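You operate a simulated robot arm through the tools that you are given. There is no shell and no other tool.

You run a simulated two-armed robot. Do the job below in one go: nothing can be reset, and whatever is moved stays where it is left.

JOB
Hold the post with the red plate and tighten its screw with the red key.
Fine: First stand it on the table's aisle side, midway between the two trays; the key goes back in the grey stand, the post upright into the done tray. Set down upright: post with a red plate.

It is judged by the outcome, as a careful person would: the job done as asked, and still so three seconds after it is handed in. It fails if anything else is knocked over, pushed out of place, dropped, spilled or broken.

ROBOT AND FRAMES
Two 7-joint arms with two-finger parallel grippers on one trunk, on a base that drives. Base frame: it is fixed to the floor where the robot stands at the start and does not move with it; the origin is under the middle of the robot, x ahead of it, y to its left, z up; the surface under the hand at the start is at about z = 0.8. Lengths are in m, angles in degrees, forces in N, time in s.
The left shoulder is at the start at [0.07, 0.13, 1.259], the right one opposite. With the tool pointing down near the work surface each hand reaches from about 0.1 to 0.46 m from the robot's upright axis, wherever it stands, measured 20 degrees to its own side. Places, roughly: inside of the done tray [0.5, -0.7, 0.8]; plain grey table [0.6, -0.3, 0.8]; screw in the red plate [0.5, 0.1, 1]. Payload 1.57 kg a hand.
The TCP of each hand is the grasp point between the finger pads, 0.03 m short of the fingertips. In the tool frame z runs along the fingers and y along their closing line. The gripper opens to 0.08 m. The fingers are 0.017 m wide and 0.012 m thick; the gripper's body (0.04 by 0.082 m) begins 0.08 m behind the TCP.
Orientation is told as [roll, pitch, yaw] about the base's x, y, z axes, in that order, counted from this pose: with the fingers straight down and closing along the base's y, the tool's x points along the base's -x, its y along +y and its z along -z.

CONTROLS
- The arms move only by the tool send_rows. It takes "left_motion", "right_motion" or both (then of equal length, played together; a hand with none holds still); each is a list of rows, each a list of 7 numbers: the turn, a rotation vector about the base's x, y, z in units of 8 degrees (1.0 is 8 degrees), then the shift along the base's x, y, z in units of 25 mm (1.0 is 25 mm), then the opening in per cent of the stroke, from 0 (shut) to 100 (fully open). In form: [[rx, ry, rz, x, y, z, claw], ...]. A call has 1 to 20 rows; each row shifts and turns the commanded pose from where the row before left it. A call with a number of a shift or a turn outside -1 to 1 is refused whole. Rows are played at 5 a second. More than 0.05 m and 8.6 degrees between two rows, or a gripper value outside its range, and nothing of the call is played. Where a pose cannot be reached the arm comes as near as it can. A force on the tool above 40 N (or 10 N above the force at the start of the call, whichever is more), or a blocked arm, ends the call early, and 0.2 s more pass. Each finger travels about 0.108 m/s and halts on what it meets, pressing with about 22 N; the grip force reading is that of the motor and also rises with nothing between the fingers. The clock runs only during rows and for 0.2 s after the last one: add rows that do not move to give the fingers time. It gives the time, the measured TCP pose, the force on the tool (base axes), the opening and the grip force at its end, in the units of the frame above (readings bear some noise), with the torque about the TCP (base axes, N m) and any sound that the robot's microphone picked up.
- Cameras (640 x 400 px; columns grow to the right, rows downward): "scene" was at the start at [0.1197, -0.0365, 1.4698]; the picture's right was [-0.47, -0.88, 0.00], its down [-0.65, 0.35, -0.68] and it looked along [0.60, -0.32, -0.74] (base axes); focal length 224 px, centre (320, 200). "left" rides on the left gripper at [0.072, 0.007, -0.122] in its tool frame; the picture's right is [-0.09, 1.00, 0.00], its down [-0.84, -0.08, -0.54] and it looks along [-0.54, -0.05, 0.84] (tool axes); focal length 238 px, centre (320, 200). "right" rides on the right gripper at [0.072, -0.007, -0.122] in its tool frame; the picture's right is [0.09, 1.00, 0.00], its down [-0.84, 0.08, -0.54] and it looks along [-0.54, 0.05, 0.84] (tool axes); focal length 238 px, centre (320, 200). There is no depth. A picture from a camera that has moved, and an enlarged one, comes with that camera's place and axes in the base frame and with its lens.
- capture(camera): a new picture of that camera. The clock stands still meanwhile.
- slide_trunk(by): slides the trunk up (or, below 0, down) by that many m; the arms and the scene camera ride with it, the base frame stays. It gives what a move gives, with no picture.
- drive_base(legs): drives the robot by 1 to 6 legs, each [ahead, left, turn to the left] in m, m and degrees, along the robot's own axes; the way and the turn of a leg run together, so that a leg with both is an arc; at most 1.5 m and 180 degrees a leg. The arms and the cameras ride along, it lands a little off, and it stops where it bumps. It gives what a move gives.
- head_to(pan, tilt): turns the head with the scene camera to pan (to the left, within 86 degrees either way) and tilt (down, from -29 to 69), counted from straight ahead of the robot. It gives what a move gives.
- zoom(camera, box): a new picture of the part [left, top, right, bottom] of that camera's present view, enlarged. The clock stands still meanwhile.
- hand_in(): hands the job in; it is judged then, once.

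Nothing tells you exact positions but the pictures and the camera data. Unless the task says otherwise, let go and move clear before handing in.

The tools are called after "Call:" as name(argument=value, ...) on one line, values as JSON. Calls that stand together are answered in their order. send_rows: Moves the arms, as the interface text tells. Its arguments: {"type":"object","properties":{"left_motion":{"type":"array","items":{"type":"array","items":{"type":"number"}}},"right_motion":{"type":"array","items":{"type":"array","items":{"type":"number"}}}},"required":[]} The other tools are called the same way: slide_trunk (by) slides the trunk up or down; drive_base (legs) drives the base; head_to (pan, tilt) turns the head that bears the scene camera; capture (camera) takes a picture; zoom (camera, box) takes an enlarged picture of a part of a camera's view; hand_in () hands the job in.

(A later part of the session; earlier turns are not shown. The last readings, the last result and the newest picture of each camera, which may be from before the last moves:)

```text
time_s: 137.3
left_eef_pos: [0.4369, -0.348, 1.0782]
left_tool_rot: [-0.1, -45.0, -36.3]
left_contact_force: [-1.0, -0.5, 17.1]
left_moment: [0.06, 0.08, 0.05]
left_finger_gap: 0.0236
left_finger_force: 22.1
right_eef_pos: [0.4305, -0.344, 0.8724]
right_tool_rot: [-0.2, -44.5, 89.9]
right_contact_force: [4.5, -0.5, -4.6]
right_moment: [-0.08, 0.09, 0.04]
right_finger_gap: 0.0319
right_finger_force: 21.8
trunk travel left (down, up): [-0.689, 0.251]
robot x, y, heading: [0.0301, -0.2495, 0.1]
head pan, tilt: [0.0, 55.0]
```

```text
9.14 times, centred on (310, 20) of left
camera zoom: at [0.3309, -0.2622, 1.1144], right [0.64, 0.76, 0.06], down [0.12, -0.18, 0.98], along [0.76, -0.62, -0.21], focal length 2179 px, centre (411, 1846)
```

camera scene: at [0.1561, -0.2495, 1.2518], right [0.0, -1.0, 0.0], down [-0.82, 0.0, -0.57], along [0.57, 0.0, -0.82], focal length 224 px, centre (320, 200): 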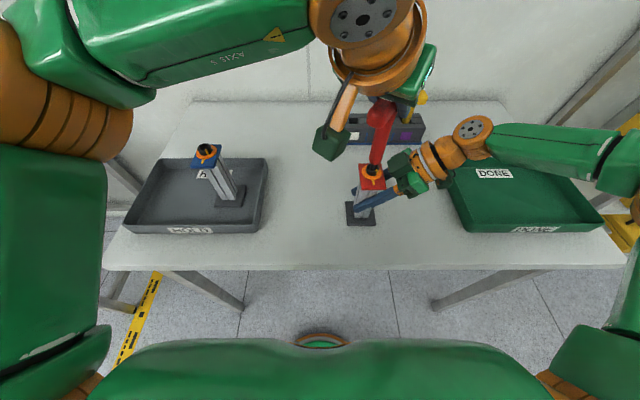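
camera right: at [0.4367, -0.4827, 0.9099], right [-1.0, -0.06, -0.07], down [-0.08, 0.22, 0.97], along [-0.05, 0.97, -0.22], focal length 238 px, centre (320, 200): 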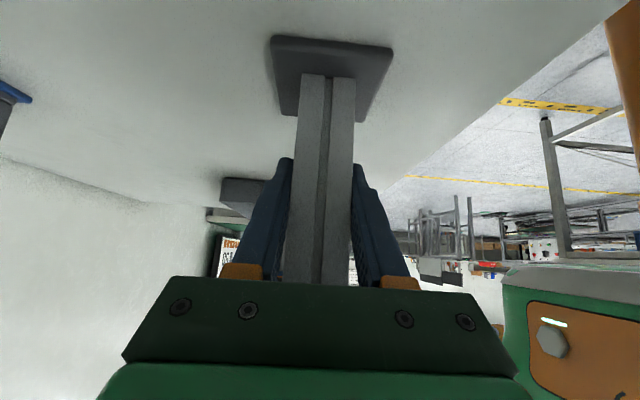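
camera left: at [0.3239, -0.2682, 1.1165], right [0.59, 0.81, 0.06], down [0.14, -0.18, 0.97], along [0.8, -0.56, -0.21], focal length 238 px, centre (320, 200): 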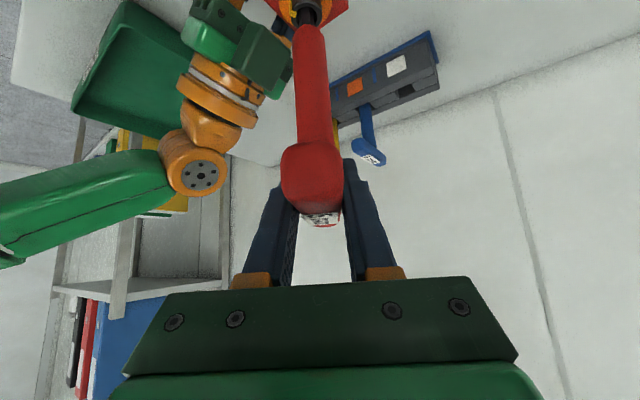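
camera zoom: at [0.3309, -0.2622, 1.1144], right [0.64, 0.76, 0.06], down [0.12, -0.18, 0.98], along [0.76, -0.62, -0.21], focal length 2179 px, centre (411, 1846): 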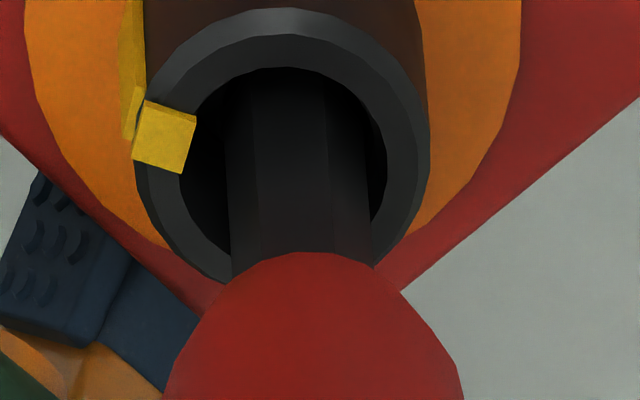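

The screw seems to snap to the key's hex when they come within a few degrees, which explains the small step back. It should now be engaged; I'll turn on and verify that the mark follows.

Call:
send_rows(left_motion=[[0, 0, -0.5, -0.004, -0.009, 0, 5], [0, 0, -0.5, -0.004, -0.009, 0, 5], [0, 0, -0.5, -0.004, -0.009, 0, 5], [0, 0, 0, 0, 0, 0, 5]])

Call:
zoom(camera="scene", box=[340, 150, 400, 190])

```text
time_s: 138.3
left_eef_pos: [0.4367, -0.3491, 1.0783]
left_tool_rot: [-0.2, -44.9, -48.3]
left_contact_force: [-0.8, -1.8, 16.9]
left_moment: [-0.18, 0.04, 0.09]
left_finger_gap: 0.0236
left_finger_force: 21.8
right_eef_pos: [0.4308, -0.3442, 0.8739]
right_tool_rot: [-0.2, -44.5, 89.8]
right_contact_force: [2.7, 1.4, -5.7]
right_moment: [-0.1, 0.12, -0.02]
right_finger_gap: 0.0321
right_finger_force: 22.1
trunk travel left (down, up): [-0.689, 0.251]
robot x, y, heading: [0.0374, -0.2493, -0.2]
head pan, tilt: [0.0, 55.0]
```

```text
10.00 times, centred on (370, 170) of scene
camera zoom: at [0.1554, -0.2494, 1.2519], right [0.0, -1.0, 0.0], down [-0.82, 0.0, -0.57], along [0.57, 0.0, -0.82], focal length 2239 px, centre (-180, 500)
```

zoom: 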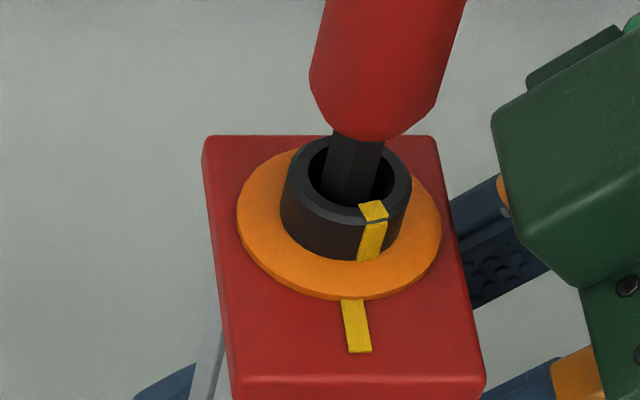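

The mark followed (48°→35°), so the hex is engaged. I'll turn another 8°, then lift, turn back exactly 60° (one hex step), re-seat and continue.

Call:
send_rows(left_motion=[[0, 0, -0.5, -0.004, -0.008, 0, 5], [0, 0, -0.5, -0.004, -0.008, 0, 5], [0, 0, 0, 0, 0, 0, 5]])

Call:
zoom(camera="scene", box=[340, 150, 400, 190])

```text
time_s: 139.1
left_eef_pos: [0.4361, -0.3492, 1.0784]
left_tool_rot: [0.0, -45.1, -56.1]
left_contact_force: [-0.9, -0.5, 14.1]
left_moment: [-0.07, 0.23, 0.1]
left_finger_gap: 0.0237
left_finger_force: 22.2
right_eef_pos: [0.4312, -0.3446, 0.8743]
right_tool_rot: [-0.1, -44.4, 89.9]
right_contact_force: [2.2, 1.0, -7.5]
right_moment: [0.06, 0.16, -0.11]
right_finger_gap: 0.0317
right_finger_force: 21.8
trunk travel left (down, up): [-0.689, 0.251]
robot x, y, heading: [0.0308, -0.2494, -0.1]
head pan, tilt: [0.0, 55.0]
```

```text
10.00 times, centred on (370, 170) of scene
camera zoom: at [0.1552, -0.2493, 1.2518], right [0.0, -1.0, 0.0], down [-0.82, 0.0, -0.57], along [0.57, 0.0, -0.82], focal length 2239 px, centre (-180, 500)
```

zoom: 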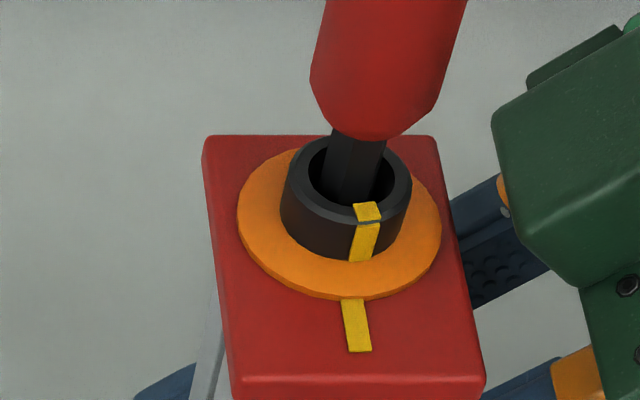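

Call:
send_rows(left_motion=[[0, 0, 0, 0, 0, 0.12, 5], [0, 0, 0, 0, 0, 0.12, 5], [0, 0, 1, 0.0093, 0.0192, 0, 5], [0, 0, 1, 0.0093, 0.0192, 0, 5], [0, 0, 1, 0.0093, 0.0192, 0, 5], [0, 0, 1, 0.0093, 0.0192, 0, 5], [0, 0, 1, 0.0093, 0.0192, 0, 5], [0, 0, 1, 0.0093, 0.0192, 0, 5], [0, 0, 1, 0.0093, 0.0192, 0, 5], [0, 0, 0.5, 0.005, 0.01, 0, 5], [0, 0, 0, 0, 0, 0, 5]])

Call:
zoom(camera="scene", box=[340, 150, 400, 190])

Call:
zoom(camera="left", box=[250, 0, 370, 75])

```text
time_s: 141.5
left_eef_pos: [0.4395, -0.3446, 1.0837]
left_tool_rot: [-0.1, -45.0, 3.9]
left_contact_force: [-1.9, -0.8, -0.4]
left_moment: [-0.03, 0.35, 0.04]
left_finger_gap: 0.0235
left_finger_force: 21.9
right_eef_pos: [0.4317, -0.3438, 0.8722]
right_tool_rot: [-0.1, -44.4, 89.8]
right_contact_force: [4.9, -0.8, 3.3]
right_moment: [-0.06, 0.18, -0.03]
right_finger_gap: 0.0317
right_finger_force: 22.3
trunk travel left (down, up): [-0.689, 0.251]
robot x, y, heading: [0.034, -0.2508, -0.1]
head pan, tilt: [0.0, 55.0]
```

```text
10.00 times, centred on (370, 170) of scene
camera zoom: at [0.1561, -0.2493, 1.2518], right [0.0, -1.0, 0.0], down [-0.82, 0.0, -0.57], along [0.57, 0.0, -0.82], focal length 2239 px, centre (-180, 500)
```

zoom: 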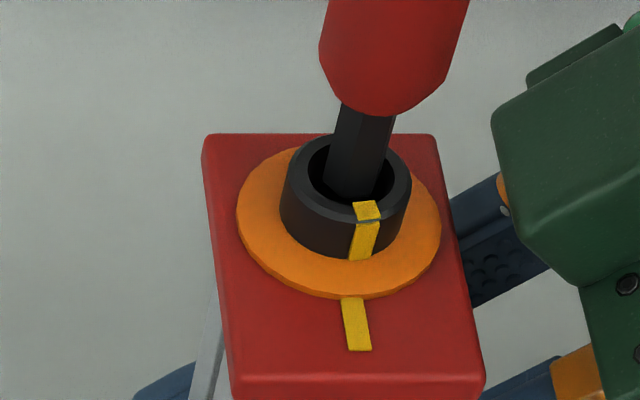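

```text
5.33 times, centred on (310, 38) of left
camera zoom: at [0.3017, -0.348, 1.1201], right [0.0, 1.0, 0.06], down [0.21, -0.06, 0.97], along [0.98, 0.01, -0.21], focal length 1271 px, centre (373, 1067)
```

zoom: 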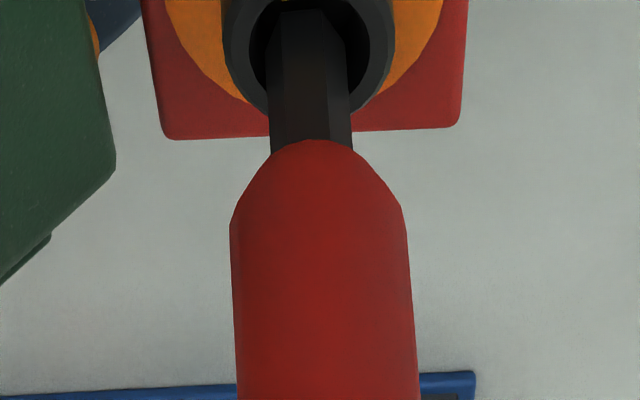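

Mark unchanged. There's slight contact on the far wall, so I'll shift -2 mm in x, re-seat and press.

Call:
send_rows(left_motion=[[0, 0, 0, -0.07, 0, 0, 5], [0, 0, 0, 0, 0, -0.12, 5], [0, 0, 0, 0, 0, -0.12, 5], [0, 0, 0, 0, 0, 0, 5]])

Call:
send_rows(left_motion=[[0, 0, -0.5, 0, -0.011, 0, 5], [0, 0, -0.5, 0, -0.011, 0, 5], [0, 0, -0.5, -0.001, -0.011, 0, 5], [0, 0, 0, 0, 0, 0, 5]])

Call:
zoom(camera="scene", box=[340, 150, 400, 190])

```text
time_s: 142.5
left_eef_pos: [0.436, -0.3459, 1.0781]
left_tool_rot: [-0.2, -45.0, 3.9]
left_contact_force: [-1.3, -0.1, 6.2]
left_moment: [-0.06, 0.26, 0.06]
left_finger_gap: 0.024
left_finger_force: 21.5
right_eef_pos: [0.4314, -0.3443, 0.8737]
right_tool_rot: [-0.1, -44.4, 89.8]
right_contact_force: [6.4, -0.2, 1.1]
right_moment: [0.25, 0.08, -0.15]
right_finger_gap: 0.032
right_finger_force: 22.1
trunk travel left (down, up): [-0.689, 0.251]
robot x, y, heading: [0.0334, -0.2512, -0.1]
head pan, tilt: [0.0, 55.0]
```

```text
time_s: 143.5
left_eef_pos: [0.4367, -0.3461, 1.0785]
left_tool_rot: [-0.2, -45.0, -8.2]
left_contact_force: [-0.7, 0.0, 8.4]
left_moment: [0.02, 0.13, 0.16]
left_finger_gap: 0.0239
left_finger_force: 21.7
right_eef_pos: [0.431, -0.3438, 0.8742]
right_tool_rot: [-0.1, -44.5, 89.9]
right_contact_force: [4.8, -0.4, 0.7]
right_moment: [0.19, 0.05, -0.17]
right_finger_gap: 0.0318
right_finger_force: 21.8
trunk travel left (down, up): [-0.689, 0.251]
robot x, y, heading: [0.0358, -0.2473, 0.0]
head pan, tilt: [0.0, 55.0]
```

```text
10.00 times, centred on (370, 170) of scene
camera zoom: at [0.1558, -0.2491, 1.2519], right [0.0, -1.0, 0.0], down [-0.82, 0.0, -0.57], along [0.57, 0.0, -0.82], focal length 2239 px, centre (-180, 500)
```

zoom: 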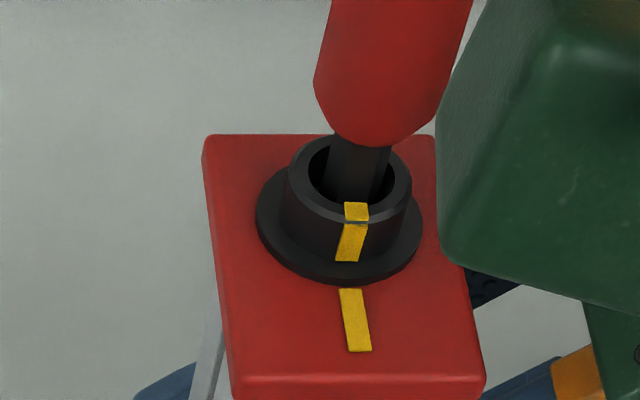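

The orange ring has vanished (it seems to be the "loose" indicator) and the marks are within about 8° of each other. Turning a little more, watching torque and any sound.

Call:
send_rows(left_motion=[[0, 0, -0.5, -0.002, -0.011, 0, 5], [0, 0, 0, 0, 0, 0, 5]])

Call:
zoom(camera="scene", box=[340, 150, 400, 190])

```text
time_s: 144.1
left_eef_pos: [0.4362, -0.3464, 1.0789]
left_tool_rot: [-0.2, -45.0, -12.2]
left_contact_force: [1.1, -1.1, 4.9]
left_moment: [-0.03, -0.14, 0.15]
left_finger_gap: 0.0239
left_finger_force: 22.0
right_eef_pos: [0.4316, -0.3438, 0.8738]
right_tool_rot: [-0.1, -44.5, 90.0]
right_contact_force: [3.5, -0.1, 1.6]
right_moment: [-0.01, -0.04, -0.13]
right_finger_gap: 0.0321
right_finger_force: 22.1
trunk travel left (down, up): [-0.689, 0.251]
robot x, y, heading: [0.0361, -0.2513, -0.6]
head pan, tilt: [0.0, 55.0]
```

```text
10.00 times, centred on (370, 170) of scene
camera zoom: at [0.1559, -0.2492, 1.2518], right [0.0, -1.0, 0.0], down [-0.82, 0.0, -0.57], along [0.57, 0.0, -0.82], focal length 2239 px, centre (-180, 500)
```

zoom: 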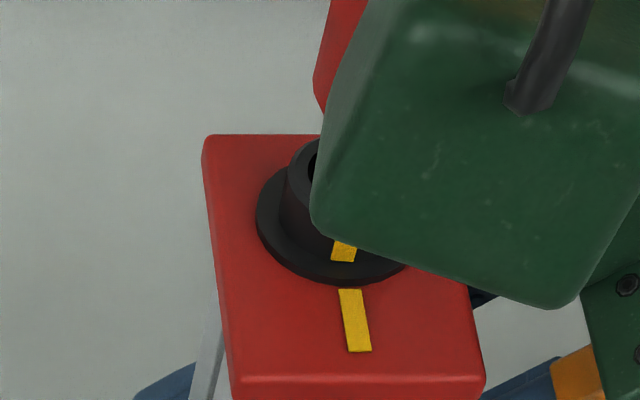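

Call:
send_rows(left_motion=[[0, 0, -0.5, -0.002, -0.011, 0, 5], [0, 0, 0, 0, 0, 0, 5]])

Call:
zoom(camera="scene", box=[340, 150, 400, 190])

Call:
zoom(camera="left", box=[250, 0, 370, 75])

```text
time_s: 144.7
left_eef_pos: [0.4371, -0.3473, 1.0778]
left_tool_rot: [-0.1, -45.1, -16.2]
left_contact_force: [2.5, 0.4, 6.4]
left_moment: [0.03, -0.16, 0.19]
left_finger_gap: 0.0236
left_finger_force: 21.9
right_eef_pos: [0.4318, -0.3448, 0.873]
right_tool_rot: [-0.2, -44.5, 89.9]
right_contact_force: [1.9, -1.5, 1.8]
right_moment: [0.13, -0.02, -0.17]
right_finger_gap: 0.032
right_finger_force: 21.8
trunk travel left (down, up): [-0.689, 0.251]
robot x, y, heading: [0.0314, -0.2487, -0.1]
head pan, tilt: [0.0, 55.0]
```

```text
10.00 times, centred on (370, 170) of scene
camera zoom: at [0.1557, -0.2492, 1.2519], right [0.0, -1.0, 0.0], down [-0.82, 0.0, -0.57], along [0.57, 0.0, -0.82], focal length 2239 px, centre (-180, 500)
```

zoom: 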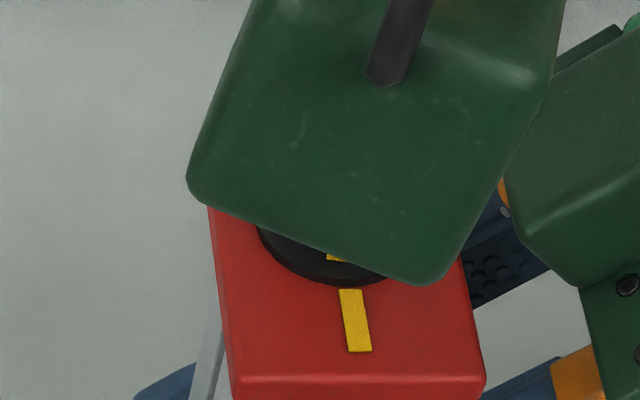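

```text
5.33 times, centred on (310, 38) of left
camera zoom: at [0.307, -0.3023, 1.1144], right [0.34, 0.94, 0.06], down [0.18, -0.13, 0.98], along [0.92, -0.32, -0.21], focal length 1271 px, centre (373, 1067)
```

zoom: 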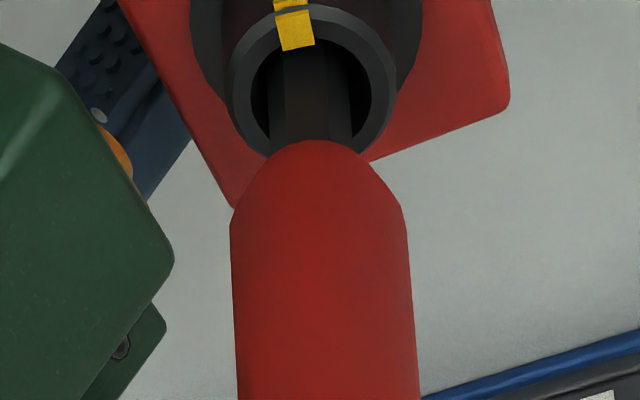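

The marks are now in line (slightly past), the orange ring is gone and the torque is rising, so the screw is tight. I'll lift the key straight out.

Call:
send_rows(left_motion=[[0, 0, 0, 0, 0, 0.3, 5], [0, 0, 0, 0, 0, 0.4, 5], [0, 0, 0, 0, 0, 0.4, 5], [0, 0, 0, 0, 0, 0.4, 5], [0, 0, 0, 0, 0, 0, 5]])

Call:
capture(camera="scene")

Call:
capture(camera="left")

```text
time_s: 145.9
left_eef_pos: [0.4369, -0.3466, 1.1159]
left_tool_rot: [0.0, -45.0, -16.2]
left_contact_force: [-0.4, -0.3, -1.3]
left_moment: [-0.02, -0.01, 0.0]
left_finger_gap: 0.0235
left_finger_force: 21.5
right_eef_pos: [0.4309, -0.3445, 0.8738]
right_tool_rot: [0.0, -44.5, 89.9]
right_contact_force: [1.0, 0.5, 2.8]
right_moment: [0.02, 0.05, -0.03]
right_finger_gap: 0.0321
right_finger_force: 22.0
trunk travel left (down, up): [-0.689, 0.251]
robot x, y, heading: [0.0335, -0.2489, -0.2]
head pan, tilt: [0.0, 55.0]
```

```text
taken
camera scene: at [0.1557, -0.2492, 1.2518], right [0.0, -1.0, 0.0], down [-0.82, 0.0, -0.57], along [0.57, 0.0, -0.82], focal length 224 px, centre (320, 200)
```

scene: 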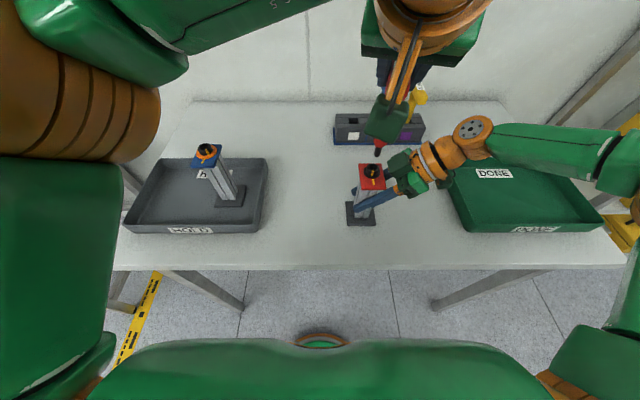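

```text
taken
camera left: at [0.3071, -0.3023, 1.152], right [0.34, 0.94, 0.06], down [0.18, -0.13, 0.97], along [0.92, -0.32, -0.21], focal length 238 px, centre (320, 200)
```

left: 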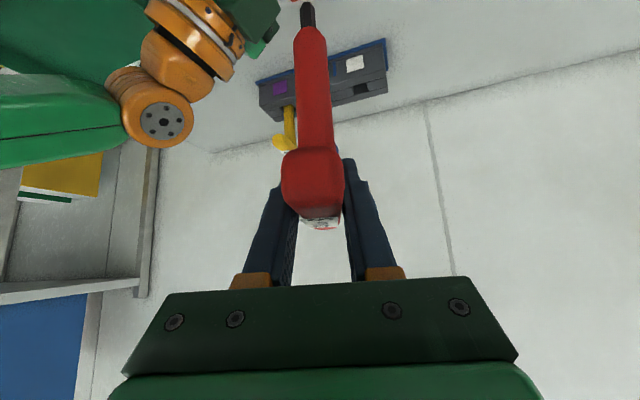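

Call:
zoom(camera="scene", box=[340, 150, 400, 190])

Call:
zoom(camera="scene", box=[190, 135, 250, 175])

```text
10.00 times, centred on (370, 170) of scene
camera zoom: at [0.1557, -0.2492, 1.2518], right [0.0, -1.0, 0.0], down [-0.82, 0.0, -0.57], along [0.57, 0.0, -0.82], focal length 2239 px, centre (-180, 500)
```

zoom: 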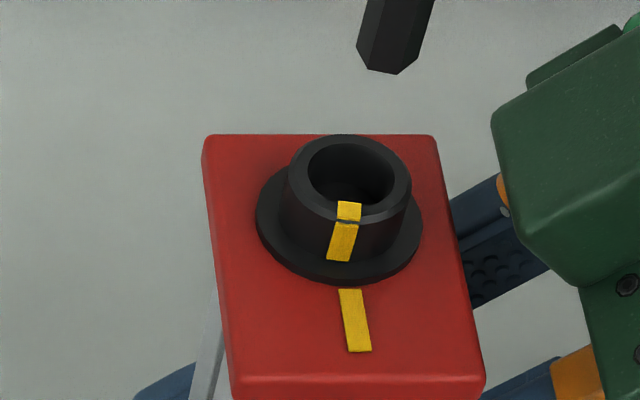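

```text
10.00 times, centred on (220, 155) of scene
camera zoom: at [0.1557, -0.2492, 1.2518], right [0.0, -1.0, 0.0], down [-0.82, 0.0, -0.57], along [0.57, 0.0, -0.82], focal length 2239 px, centre (1320, 650)
```

zoom: 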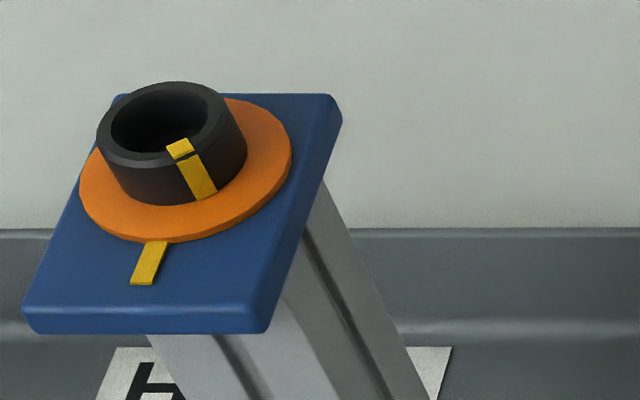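

The key is out and the post's screw shows a black flange with its mark at the plate mark (a few degrees past), so it is tight. Now I'll release the right hand from the post.

Call:
send_rows(right_motion=[[0, 0, 0, 0, 0, 0, 45], [0, 0, 0, 0, 0, 0, 60], [0, 0, 0, 0, 0, 0, 80], [0, 0, 0, 0, 0, 0, 100], [0, 0, 0, 0, 0, 0, 100], [0, 0, 0, 0, 0, 0, 100]])

Call:
capture(camera="right")

```text
time_s: 147.3
left_eef_pos: [0.4362, -0.3471, 1.1159]
left_tool_rot: [-0.1, -45.1, -16.2]
left_contact_force: [0.6, 0.0, -0.4]
left_moment: [0.0, 0.0, 0.02]
left_finger_gap: 0.0236
left_finger_force: 21.9
right_eef_pos: [0.4303, -0.3431, 0.8734]
right_tool_rot: [-0.1, -44.5, 89.8]
right_contact_force: [-0.6, 0.8, 0.5]
right_moment: [0.0, -0.04, -0.01]
right_finger_gap: 0.0801
right_finger_force: 0.0
trunk travel left (down, up): [-0.689, 0.251]
robot x, y, heading: [0.0323, -0.2506, -0.1]
head pan, tilt: [0.0, 55.0]
```

```text
taken
camera right: at [0.4367, -0.4822, 0.91], right [-1.0, -0.06, -0.07], down [-0.08, 0.22, 0.97], along [-0.05, 0.97, -0.22], focal length 238 px, centre (320, 200)
```

right: 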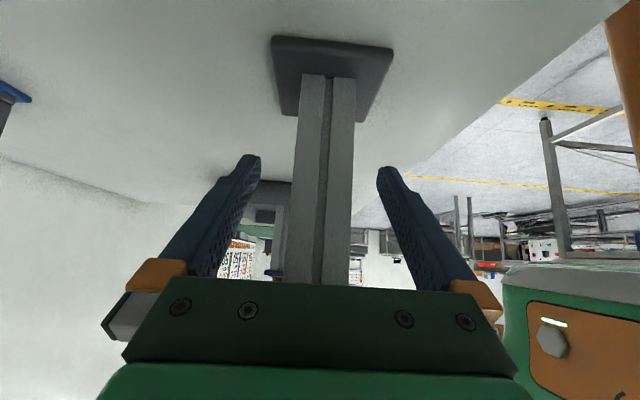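

Released; the post stands. Driving sideways to the right to take the right hand clear, then raising the trunk.

Call:
drive_base(legs=[[0, -0.13, 0]])

Call:
slide_trunk(by=0.24)

Call:
capture(camera="scene")

Call:
capture(camera="right")

```text
time_s: 148.6
left_eef_pos: [0.4356, -0.475, 1.1167]
left_tool_rot: [-0.3, -45.1, -16.1]
left_contact_force: [-0.2, 0.1, -1.1]
left_moment: [0.01, 0.01, -0.03]
left_finger_gap: 0.0236
left_finger_force: 21.7
right_eef_pos: [0.4305, -0.472, 0.8731]
right_tool_rot: [-0.1, -44.4, 89.9]
right_contact_force: [-0.8, 0.5, -0.2]
right_moment: [-0.01, 0.02, 0.0]
right_finger_gap: 0.0803
right_finger_force: 0.0
trunk travel left (down, up): [-0.689, 0.251]
robot x, y, heading: [0.0319, -0.3775, -0.2]
head pan, tilt: [0.0, 55.0]
```

```text
time_s: 151.1
left_eef_pos: [0.4359, -0.4772, 1.3554]
left_tool_rot: [-0.1, -45.1, -16.3]
left_contact_force: [-0.3, 0.1, -0.8]
left_moment: [0.0, -0.02, 0.03]
left_finger_gap: 0.0236
left_finger_force: 21.9
right_eef_pos: [0.4305, -0.4732, 1.1127]
right_tool_rot: [-0.2, -44.5, 89.9]
right_contact_force: [-0.2, -0.1, 0.3]
right_moment: [0.0, -0.02, 0.0]
right_finger_gap: 0.0802
right_finger_force: 0.0
trunk travel left (down, up): [-0.929, 0.011]
robot x, y, heading: [0.0353, -0.3798, -0.1]
head pan, tilt: [0.0, 55.0]
```

```text
taken
camera scene: at [0.1558, -0.3794, 1.4918], right [0.0, -1.0, 0.0], down [-0.82, 0.0, -0.57], along [0.57, 0.0, -0.82], focal length 224 px, centre (320, 200)
```

scene: 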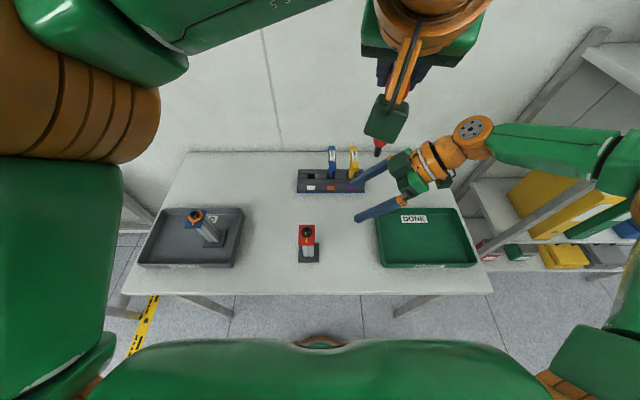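

```text
taken
camera right: at [0.4365, -0.6121, 1.15], right [-1.0, -0.06, -0.07], down [-0.08, 0.22, 0.97], along [-0.05, 0.97, -0.22], focal length 238 px, centre (320, 200)
```

right: 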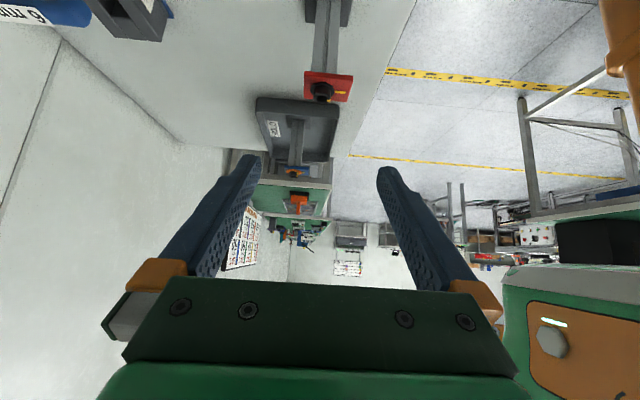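

Both hands are clear and everything stands. Now I'll bring the left hand with the key back to the pose used for picking it (yaw 0, farther forward and left of centre), staying high.

Call:
send_rows(left_motion=[[0, 0, 1, 0, 0.9, 0, 5], [0, 0, 1, 0, 0.9, 0, 5], [0, 0, 0.03, 0, 0.9, 0, 5], [0, 0, 0, 0.3, 0.9, -0.2, 5], [0, 0, 0, 0.5, 0.9, -0.3, 5], [0, 0, 0, 0.7, 0.9, -0.4, 5], [0, 0, 0, 0.8, 0.9, -0.5, 5], [0, 0, 0, 0.9, 0.8, -0.6, 5], [0, 0, 0, 0.9, 0, -0.8, 5], [0, 0, 0, 0.9, 0, -0.8, 5], [0, 0, 0, 0.9, 0, -0.8, 5], [0, 0, 0, 0.9, 0, -0.8, 5], [0, 0, 0, 0.9, 0, -0.8, 5], [0, 0, 0, 0, 0, 0, 5]], right_motion=[[0, 0, 0, 0, -0.7, 0.5, 100], [0, 0, 0, 0, -0.7, 0.5, 100], [0, 0, 0, 0, -0.7, 0.5, 100], [0, 0, 0, 0, -0.7, 0.5, 100], [0, 0, 0, -0.3, -0.7, 0.5, 100], [0, 0, 0, -0.3, -0.7, 0.5, 100], [0, 0, 0, -0.3, -0.7, 0.5, 100], [0, 0, 0, -0.3, -0.7, 0.5, 100], [0, 0, 0, 0, -0.7, 0.5, 100], [0, 0, 0, 0, -0.7, 0.5, 100], [0, 0, 0, 0, -0.5, 0, 100], [0, 0, 0, 0, -0.5, 0, 100], [0, 0, 0, 0, 0, 0, 100], [0, 0, 0, 0, 0, 0, 100]])

Call:
capture(camera="scene")

Call:
capture(camera="left")

```text
time_s: 154.1
left_eef_pos: [0.6304, -0.2975, 1.206]
left_tool_rot: [-0.1, -44.9, 0.1]
left_contact_force: [0.2, -0.2, -1.5]
left_moment: [-0.01, -0.02, -0.01]
left_finger_gap: 0.0234
left_finger_force: 22.0
right_eef_pos: [0.4012, -0.6732, 1.238]
right_tool_rot: [-0.1, -44.5, 89.9]
right_contact_force: [0.4, 0.1, 0.6]
right_moment: [-0.04, -0.03, 0.0]
right_finger_gap: 0.0797
right_finger_force: 0.1
trunk travel left (down, up): [-0.929, 0.011]
robot x, y, heading: [0.0324, -0.3848, 0.0]
head pan, tilt: [0.0, 55.0]
```

```text
taken
camera scene: at [0.1557, -0.3791, 1.4918], right [0.0, -1.0, 0.0], down [-0.82, 0.0, -0.57], along [0.57, 0.0, -0.82], focal length 224 px, centre (320, 200)
```

scene: 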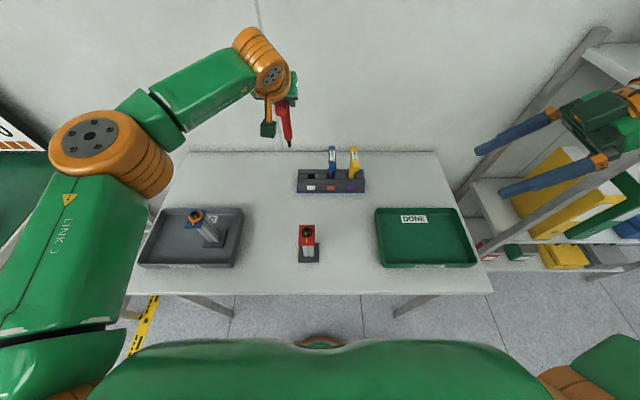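

```text
taken
camera left: at [0.493, -0.2925, 1.2419], right [0.07, 1.0, 0.06], down [0.21, -0.08, 0.97], along [0.98, -0.05, -0.21], focal length 238 px, centre (320, 200)
```

left: 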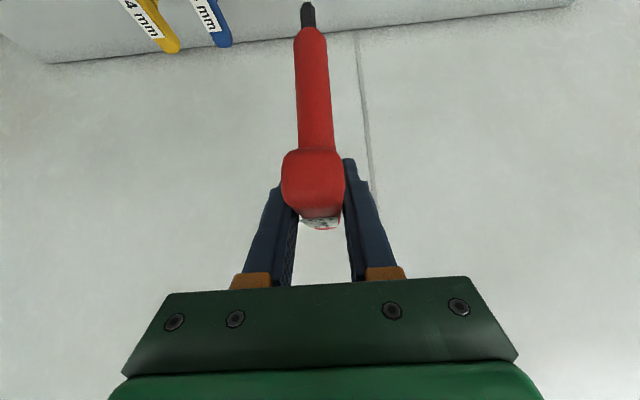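

The key sits a few mm higher in the grip than before (from pressing). I'll check its tilt with the right camera.

Call:
capture(camera="right")

Call:
zoom(camera="scene", box=[240, 60, 340, 160])

```text
taken
camera right: at [0.4071, -0.8118, 1.2748], right [-1.0, -0.06, -0.07], down [-0.08, 0.22, 0.97], along [-0.05, 0.97, -0.22], focal length 238 px, centre (320, 200)
```

right: 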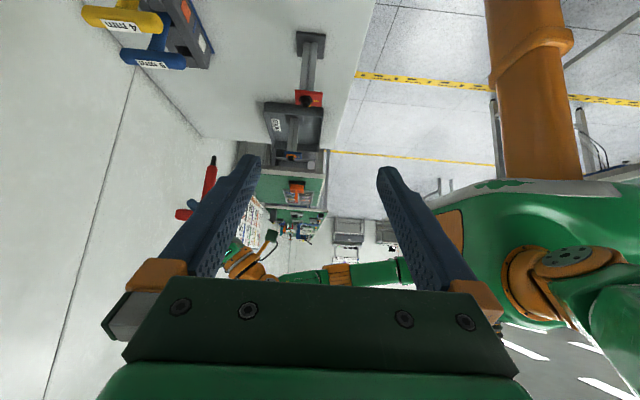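

```text
4.00 times, centred on (290, 110) of scene
camera zoom: at [0.1557, -0.3791, 1.4918], right [0.0, -1.0, 0.0], down [-0.82, 0.0, -0.57], along [0.57, 0.0, -0.82], focal length 896 px, centre (440, 560)
```

zoom: 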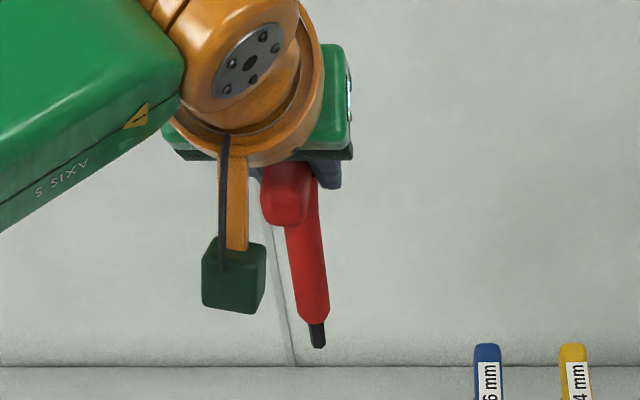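

Call:
zoom(camera="right", box=[160, 145, 240, 225])

```text
5.00 times, centred on (200, 185) of right
camera zoom: at [0.4071, -0.8118, 1.2748], right [-1.0, -0.06, -0.07], down [-0.08, 0.22, 0.97], along [-0.05, 0.97, -0.22], focal length 1192 px, centre (920, 275)
```

zoom: 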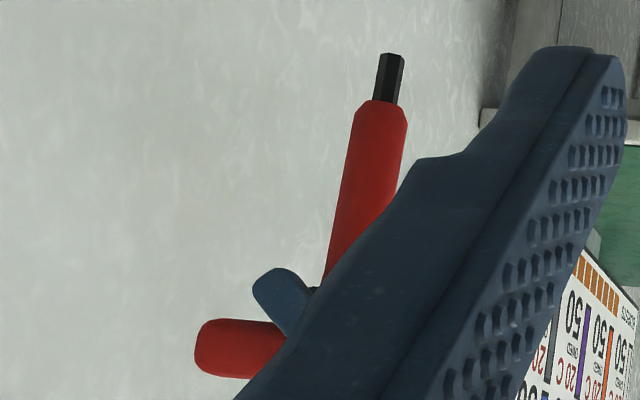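

The key hangs vertical, axis 4 mm behind the TCP, tip 0.129 m below. I'll lower the hand by arm to the same relative height as at picking, then drive over the slot.

Call:
send_rows(left_motion=[[0, 0, 0, 0, 0, -0.7, 5], [0, 0, 0, 0, 0, -0.7, 5], [0, 0, 0, 0, 0, -0.7, 5], [0, 0, 0, 0, 0, -0.7, 5], [0, 0, 0, 0, 0, -0.68, 5], [0, 0, 0, 0, 0, 0, 5]])

Call:
drive_base(legs=[[0, -0.052, 0], [0.083, 0, 0]])

Call:
send_rows(left_motion=[[0, 0, 0, 0, 0, 0, 5], [0, 0, 0, 0, 0, 0, 5]])

Call:
capture(camera="scene")

Call:
capture(camera="left")

```text
time_s: 155.5
left_eef_pos: [0.6298, -0.2989, 1.1196]
left_tool_rot: [-0.1, -45.0, 0.1]
left_contact_force: [0.9, 0.1, -1.0]
left_moment: [0.03, -0.03, 0.0]
left_finger_gap: 0.0237
left_finger_force: 22.5
right_eef_pos: [0.4016, -0.6736, 1.2387]
right_tool_rot: [-0.2, -44.4, 89.9]
right_contact_force: [0.5, -0.6, 0.2]
right_moment: [0.0, 0.0, -0.02]
right_finger_gap: 0.0801
right_finger_force: 0.0
trunk travel left (down, up): [-0.929, 0.011]
robot x, y, heading: [0.0336, -0.3825, -0.3]
head pan, tilt: [0.0, 55.0]
```

```text
time_s: 157.1
left_eef_pos: [0.7038, -0.3481, 1.1246]
left_tool_rot: [-0.4, -45.4, 0.3]
left_contact_force: [-1.3, 0.2, -1.5]
left_moment: [-0.03, -0.05, -0.03]
left_finger_gap: 0.0239
left_finger_force: 21.4
right_eef_pos: [0.4756, -0.7222, 1.2416]
right_tool_rot: [-0.8, -44.4, 90.4]
right_contact_force: [-0.5, 0.0, 0.6]
right_moment: [-0.03, -0.06, -0.04]
right_finger_gap: 0.0798
right_finger_force: 0.1
trunk travel left (down, up): [-0.929, 0.011]
robot x, y, heading: [0.1147, -0.4356, -0.3]
head pan, tilt: [0.0, 55.0]
```

```text
time_s: 157.7
left_eef_pos: [0.7093, -0.3505, 1.1199]
left_tool_rot: [-0.2, -45.2, 0.2]
left_contact_force: [0.3, 0.3, -1.6]
left_moment: [-0.01, -0.01, -0.01]
left_finger_gap: 0.0239
left_finger_force: 21.6
right_eef_pos: [0.4814, -0.7257, 1.2405]
right_tool_rot: [-0.4, -44.5, 90.2]
right_contact_force: [-0.8, 0.2, 0.2]
right_moment: [-0.03, -0.04, -0.01]
right_finger_gap: 0.0802
right_finger_force: 0.0
trunk travel left (down, up): [-0.929, 0.011]
robot x, y, heading: [0.1186, -0.4329, -0.1]
head pan, tilt: [0.0, 55.0]
```

```text
taken
camera scene: at [0.2348, -0.4308, 1.4921], right [0.0, -1.0, 0.0], down [-0.82, 0.0, -0.58], along [0.58, 0.0, -0.82], focal length 224 px, centre (320, 200)
```

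scene: 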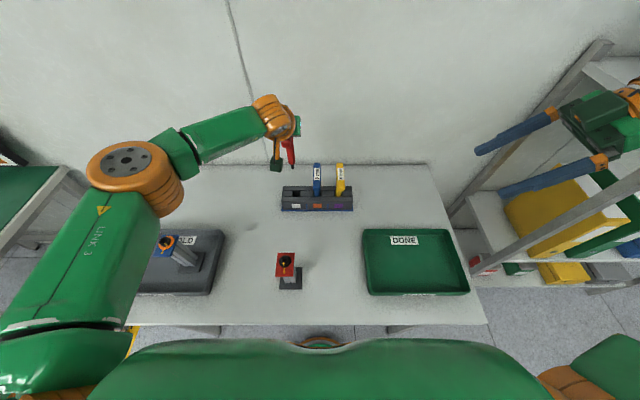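

```text
taken
camera left: at [0.5721, -0.344, 1.1562], right [0.06, 1.0, 0.06], down [0.21, -0.08, 0.98], along [0.98, -0.05, -0.21], focal length 238 px, centre (320, 200)
```

left: 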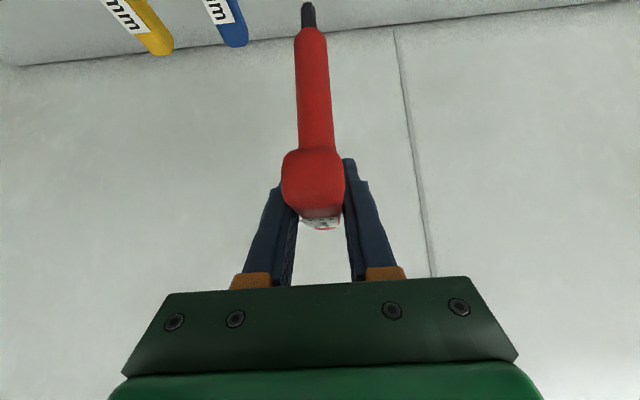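

Call:
send_rows(left_motion=[[0, 0, 0, 0, 0, 0, 5], [0, 0, 0, 0, 0, 0, 5], [0, 0, 0, 0, 0, 0, 5], [0, 0, 0, 0, 0, 0, 5], [0, 0, 0, 0, 0, 0, 5]])

Call:
slide_trunk(by=-0.09)

Call:
send_rows(left_motion=[[0, 0, 0, 0, 0, 0, 5], [0, 0, 0, 0, 0, 0, 5], [0, 0, 0, 0, 0, 0, 5]])

Call:
capture(camera="left")

Call:
zoom(camera="scene", box=[255, 120, 355, 190])

Call:
capture(camera="right")

```text
time_s: 158.9
left_eef_pos: [0.7115, -0.3519, 1.1191]
left_tool_rot: [0.0, -45.0, 0.1]
left_contact_force: [0.4, -0.3, -1.6]
left_moment: [-0.03, 0.01, 0.01]
left_finger_gap: 0.0237
left_finger_force: 22.3
right_eef_pos: [0.4845, -0.7263, 1.2377]
right_tool_rot: [-0.1, -44.5, 89.9]
right_contact_force: [-0.4, -0.6, -0.5]
right_moment: [0.0, 0.02, 0.02]
right_finger_gap: 0.0802
right_finger_force: 0.1
trunk travel left (down, up): [-0.929, 0.011]
robot x, y, heading: [0.1179, -0.4341, 0.1]
head pan, tilt: [0.0, 55.0]
```

```text
time_s: 160.2
left_eef_pos: [0.7117, -0.3496, 1.0299]
left_tool_rot: [-0.1, -44.9, 0.2]
left_contact_force: [-0.6, 0.4, -1.8]
left_moment: [0.02, -0.01, -0.04]
left_finger_gap: 0.0238
left_finger_force: 22.2
right_eef_pos: [0.4851, -0.7261, 1.147]
right_tool_rot: [-0.1, -44.5, 90.0]
right_contact_force: [-0.5, -0.4, 0.6]
right_moment: [0.0, -0.01, -0.03]
right_finger_gap: 0.0799
right_finger_force: 0.0
trunk travel left (down, up): [-0.839, 0.101]
robot x, y, heading: [0.1148, -0.4338, -0.2]
head pan, tilt: [0.0, 55.0]
```

```text
time_s: 161.0
left_eef_pos: [0.7118, -0.3498, 1.0306]
left_tool_rot: [-0.1, -45.0, 0.2]
left_contact_force: [0.0, -0.2, -1.6]
left_moment: [0.0, -0.02, -0.02]
left_finger_gap: 0.0237
left_finger_force: 22.1
right_eef_pos: [0.4854, -0.7268, 1.1479]
right_tool_rot: [-0.1, -44.6, 89.9]
right_contact_force: [-0.3, -0.1, 0.3]
right_moment: [0.05, 0.01, -0.02]
right_finger_gap: 0.0799
right_finger_force: 0.1
trunk travel left (down, up): [-0.839, 0.101]
robot x, y, heading: [0.1172, -0.4325, -0.1]
head pan, tilt: [0.0, 55.0]
```

```text
taken
camera left: at [0.5746, -0.3445, 1.065], right [0.06, 1.0, 0.06], down [0.21, -0.08, 0.97], along [0.98, -0.05, -0.21], focal length 238 px, centre (320, 200)
```

left: 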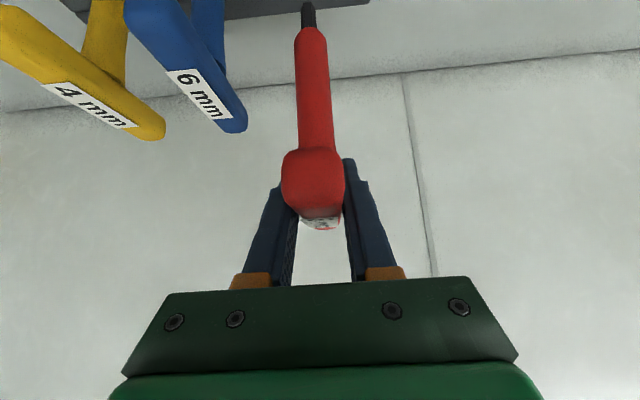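

```text
5.71 times, centred on (305, 155) of scene
camera zoom: at [0.2382, -0.4316, 1.4018], right [0.0, -1.0, 0.0], down [-0.82, 0.0, -0.57], along [0.57, 0.0, -0.82], focal length 1279 px, centre (406, 457)
```

zoom: 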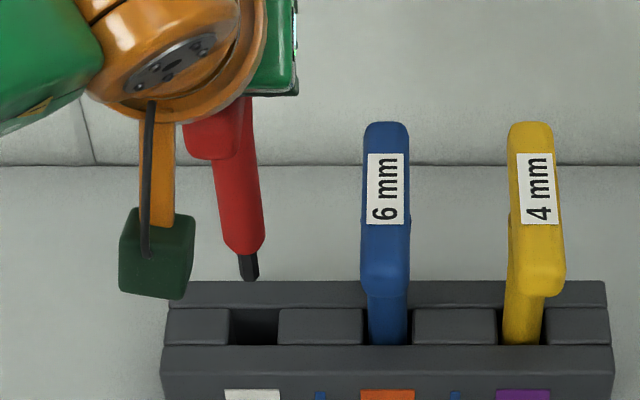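

```text
taken
camera right: at [0.49, -0.8639, 1.1848], right [-1.0, -0.06, -0.07], down [-0.08, 0.22, 0.97], along [-0.05, 0.97, -0.22], focal length 238 px, centre (320, 200)
```

right: 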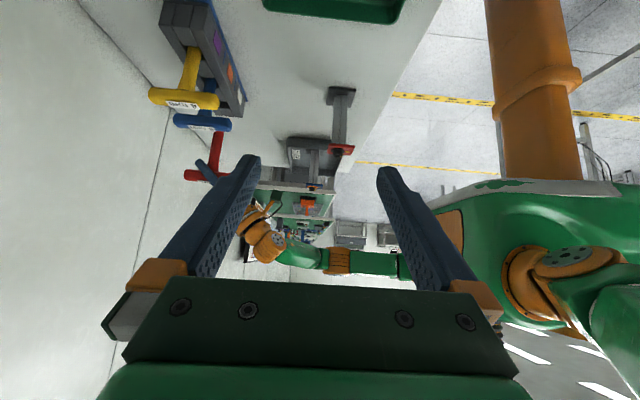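

The tip is just above its slot; a small trim of +3.7 mm in x and +1.2 mm in y matches the pick pose. Then I lower into the slot.

Call:
send_rows(left_motion=[[0, 0, 0, 0.148, 0.048, 0, 5], [0, 0, 0, 0, 0, 0, 5], [0, 0, 0, 0, 0, 0, 5]])

Call:
slide_trunk(by=-0.04)

Call:
zoom(camera="scene", box=[255, 110, 355, 180])

Call:
capture(camera="left")

```text
time_s: 161.8
left_eef_pos: [0.7151, -0.3496, 1.0295]
left_tool_rot: [-0.1, -45.1, 0.1]
left_contact_force: [-0.4, 0.6, 0.1]
left_moment: [-0.01, -0.03, -0.01]
left_finger_gap: 0.0238
left_finger_force: 21.6
right_eef_pos: [0.486, -0.7249, 1.1478]
right_tool_rot: [0.0, -44.5, 90.0]
right_contact_force: [-0.1, -0.6, -1.1]
right_moment: [0.0, 0.0, 0.02]
right_finger_gap: 0.0799
right_finger_force: 0.0
trunk travel left (down, up): [-0.839, 0.101]
robot x, y, heading: [0.115, -0.4346, -0.3]
head pan, tilt: [0.0, 55.0]
```

```text
time_s: 162.6
left_eef_pos: [0.7159, -0.3492, 0.9886]
left_tool_rot: [0.0, -45.0, 0.2]
left_contact_force: [-0.2, -0.2, -1.0]
left_moment: [-0.03, -0.02, 0.01]
left_finger_gap: 0.0239
left_finger_force: 22.1
right_eef_pos: [0.4842, -0.7257, 1.108]
right_tool_rot: [-0.2, -44.4, 90.0]
right_contact_force: [0.1, 0.6, -0.3]
right_moment: [0.0, 0.02, -0.02]
right_finger_gap: 0.0799
right_finger_force: 0.0
trunk travel left (down, up): [-0.799, 0.141]
robot x, y, heading: [0.1173, -0.4339, 0.2]
head pan, tilt: [0.0, 55.0]
```

```text
5.71 times, centred on (305, 145) of scene
camera zoom: at [0.2381, -0.4316, 1.3617], right [0.0, -1.0, 0.0], down [-0.82, 0.0, -0.57], along [0.57, 0.0, -0.82], focal length 1279 px, centre (406, 514)
```

zoom: 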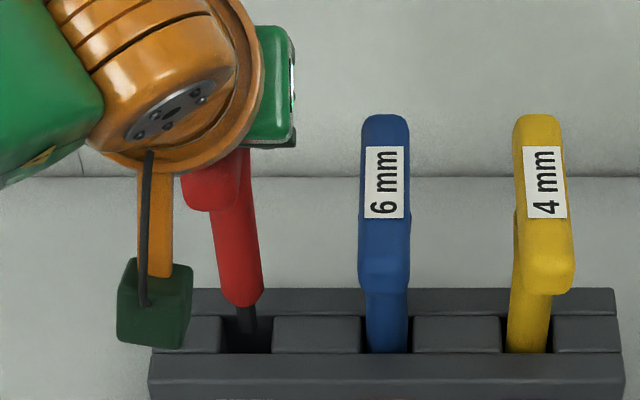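

```text
taken
camera left: at [0.5783, -0.3434, 1.0249], right [0.06, 1.0, 0.06], down [0.21, -0.08, 0.97], along [0.98, -0.05, -0.21], focal length 238 px, centre (320, 200)
```

left: 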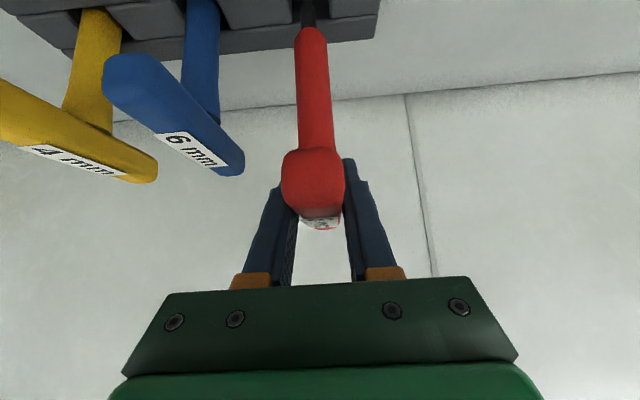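

The tip is entering the slot. Continuing down gently.

Call:
slide_trunk(by=-0.035)

Call:
capture(camera="left")

Call:
zoom(camera="scene", box=[255, 100, 355, 170])

```text
time_s: 163.4
left_eef_pos: [0.715, -0.3502, 0.9543]
left_tool_rot: [0.0, -45.0, 0.1]
left_contact_force: [-0.5, 0.5, -0.9]
left_moment: [0.03, -0.05, 0.01]
left_finger_gap: 0.0236
left_finger_force: 21.7
right_eef_pos: [0.4842, -0.7263, 1.0735]
right_tool_rot: [-0.1, -44.5, 90.0]
right_contact_force: [0.6, -0.4, 0.3]
right_moment: [-0.02, 0.01, -0.02]
right_finger_gap: 0.0803
right_finger_force: 0.0
trunk travel left (down, up): [-0.764, 0.176]
robot x, y, heading: [0.1173, -0.4327, -0.1]
head pan, tilt: [0.0, 55.0]
```

```text
taken
camera left: at [0.5782, -0.3434, 0.9899], right [0.06, 1.0, 0.06], down [0.21, -0.08, 0.97], along [0.98, -0.05, -0.21], focal length 238 px, centre (320, 200)
```

left: 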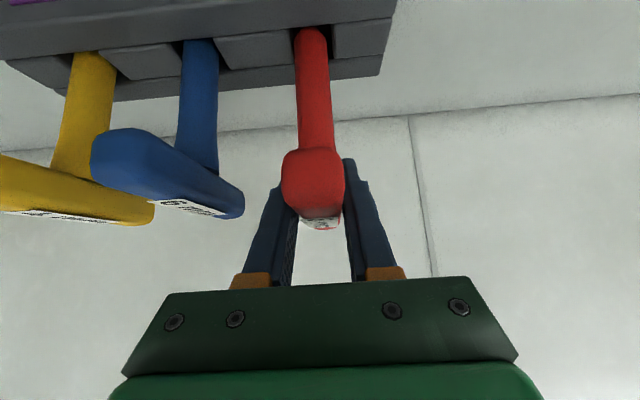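

```text
5.71 times, centred on (305, 135) of scene
camera zoom: at [0.238, -0.4316, 1.3267], right [0.0, -1.0, 0.0], down [-0.82, 0.0, -0.57], along [0.57, 0.0, -0.82], focal length 1279 px, centre (406, 571)
```

zoom: 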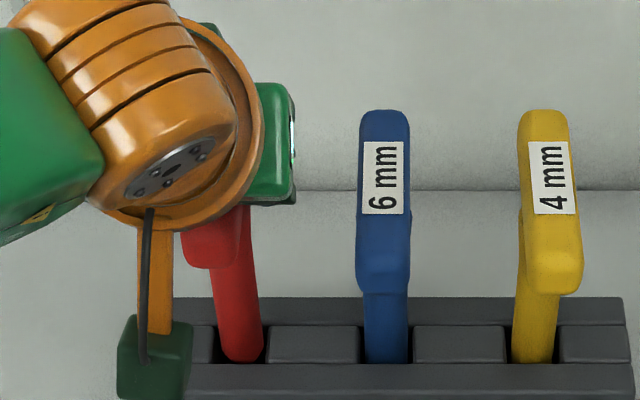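

Call:
send_rows(left_motion=[[0, 0, 0, 0, 0, -0.15, 5], [0, 0, 0, 0, 0, -0.15, 5], [0, 0, 0, 0, 0, 0, 5]])

Call:
send_rows(left_motion=[[0, 0, 0, 0, 0, -0.08, 5], [0, 0, 0, 0, 0, 0, 5]])

```text
time_s: 164.2
left_eef_pos: [0.715, -0.35, 0.9465]
left_tool_rot: [-0.1, -45.0, 0.1]
left_contact_force: [0.4, 0.2, -1.3]
left_moment: [0.02, 0.01, 0.01]
left_finger_gap: 0.0237
left_finger_force: 21.6
right_eef_pos: [0.4843, -0.7263, 1.0733]
right_tool_rot: [0.0, -44.5, 89.9]
right_contact_force: [-0.8, -0.4, 0.5]
right_moment: [0.01, 0.02, 0.03]
right_finger_gap: 0.0799
right_finger_force: 0.0
trunk travel left (down, up): [-0.764, 0.176]
robot x, y, heading: [0.1126, -0.4312, 0.0]
head pan, tilt: [0.0, 55.0]
```

```text
time_s: 164.8
left_eef_pos: [0.7157, -0.3499, 0.9439]
left_tool_rot: [-0.1, -45.0, 0.2]
left_contact_force: [0.7, -0.5, -1.4]
left_moment: [-0.02, 0.0, -0.04]
left_finger_gap: 0.0239
left_finger_force: 22.1
right_eef_pos: [0.4846, -0.7263, 1.0717]
right_tool_rot: [0.0, -44.5, 90.0]
right_contact_force: [0.3, -0.5, 0.0]
right_moment: [-0.01, 0.0, 0.02]
right_finger_gap: 0.0798
right_finger_force: 0.1
trunk travel left (down, up): [-0.764, 0.176]
robot x, y, heading: [0.1143, -0.4302, -0.1]
head pan, tilt: [0.0, 55.0]
```

Call:
send_rows(left_motion=[[0, 0, 0, 0, 0, -0.08, 5], [0, 0, 0, 0, 0, 0, 5]])

Call:
send_rows(left_motion=[[0, 0, 0, 0, 0, -0.08, 5], [0, 0, 0, 0, 0, 0, 5]])

Call:
zoom(camera="right", box=[110, 60, 270, 190])

```text
time_s: 165.4
left_eef_pos: [0.7146, -0.3506, 0.9427]
left_tool_rot: [-0.1, -45.0, 0.1]
left_contact_force: [0.8, -0.6, -1.2]
left_moment: [0.01, -0.01, 0.03]
left_finger_gap: 0.0237
left_finger_force: 21.6
right_eef_pos: [0.4847, -0.7264, 1.0728]
right_tool_rot: [-0.1, -44.4, 90.0]
right_contact_force: [0.8, -0.9, -0.2]
right_moment: [-0.02, 0.0, 0.0]
right_finger_gap: 0.08
right_finger_force: 0.0
trunk travel left (down, up): [-0.764, 0.176]
robot x, y, heading: [0.1198, -0.4294, -0.2]
head pan, tilt: [0.0, 55.0]
```

```text
time_s: 166.0
left_eef_pos: [0.715, -0.3502, 0.9407]
left_tool_rot: [-0.1, -44.9, 0.1]
left_contact_force: [0.1, -1.2, -0.5]
left_moment: [0.03, -0.08, -0.03]
left_finger_gap: 0.0237
left_finger_force: 21.8
right_eef_pos: [0.4849, -0.7251, 1.0729]
right_tool_rot: [-0.1, -44.5, 90.1]
right_contact_force: [0.2, -0.2, 0.3]
right_moment: [0.01, 0.0, 0.01]
right_finger_gap: 0.0798
right_finger_force: 0.0
trunk travel left (down, up): [-0.764, 0.176]
robot x, y, heading: [0.1169, -0.4297, -0.1]
head pan, tilt: [0.0, 55.0]
```

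```text
3.08 times, centred on (190, 125) of right
camera zoom: at [0.4899, -0.864, 1.1098], right [-1.0, -0.06, -0.07], down [-0.08, 0.22, 0.97], along [-0.05, 0.97, -0.22], focal length 733 px, centre (720, 431)
```

zoom: 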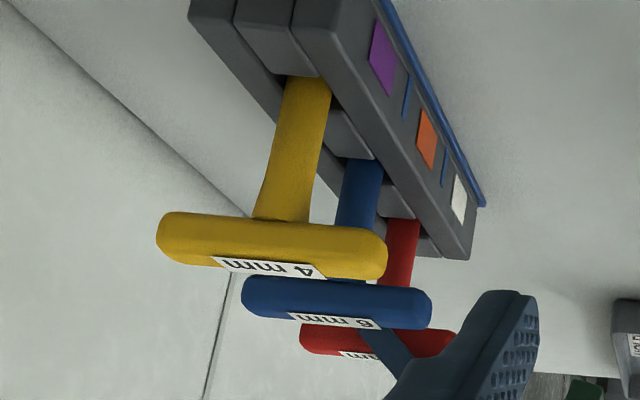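

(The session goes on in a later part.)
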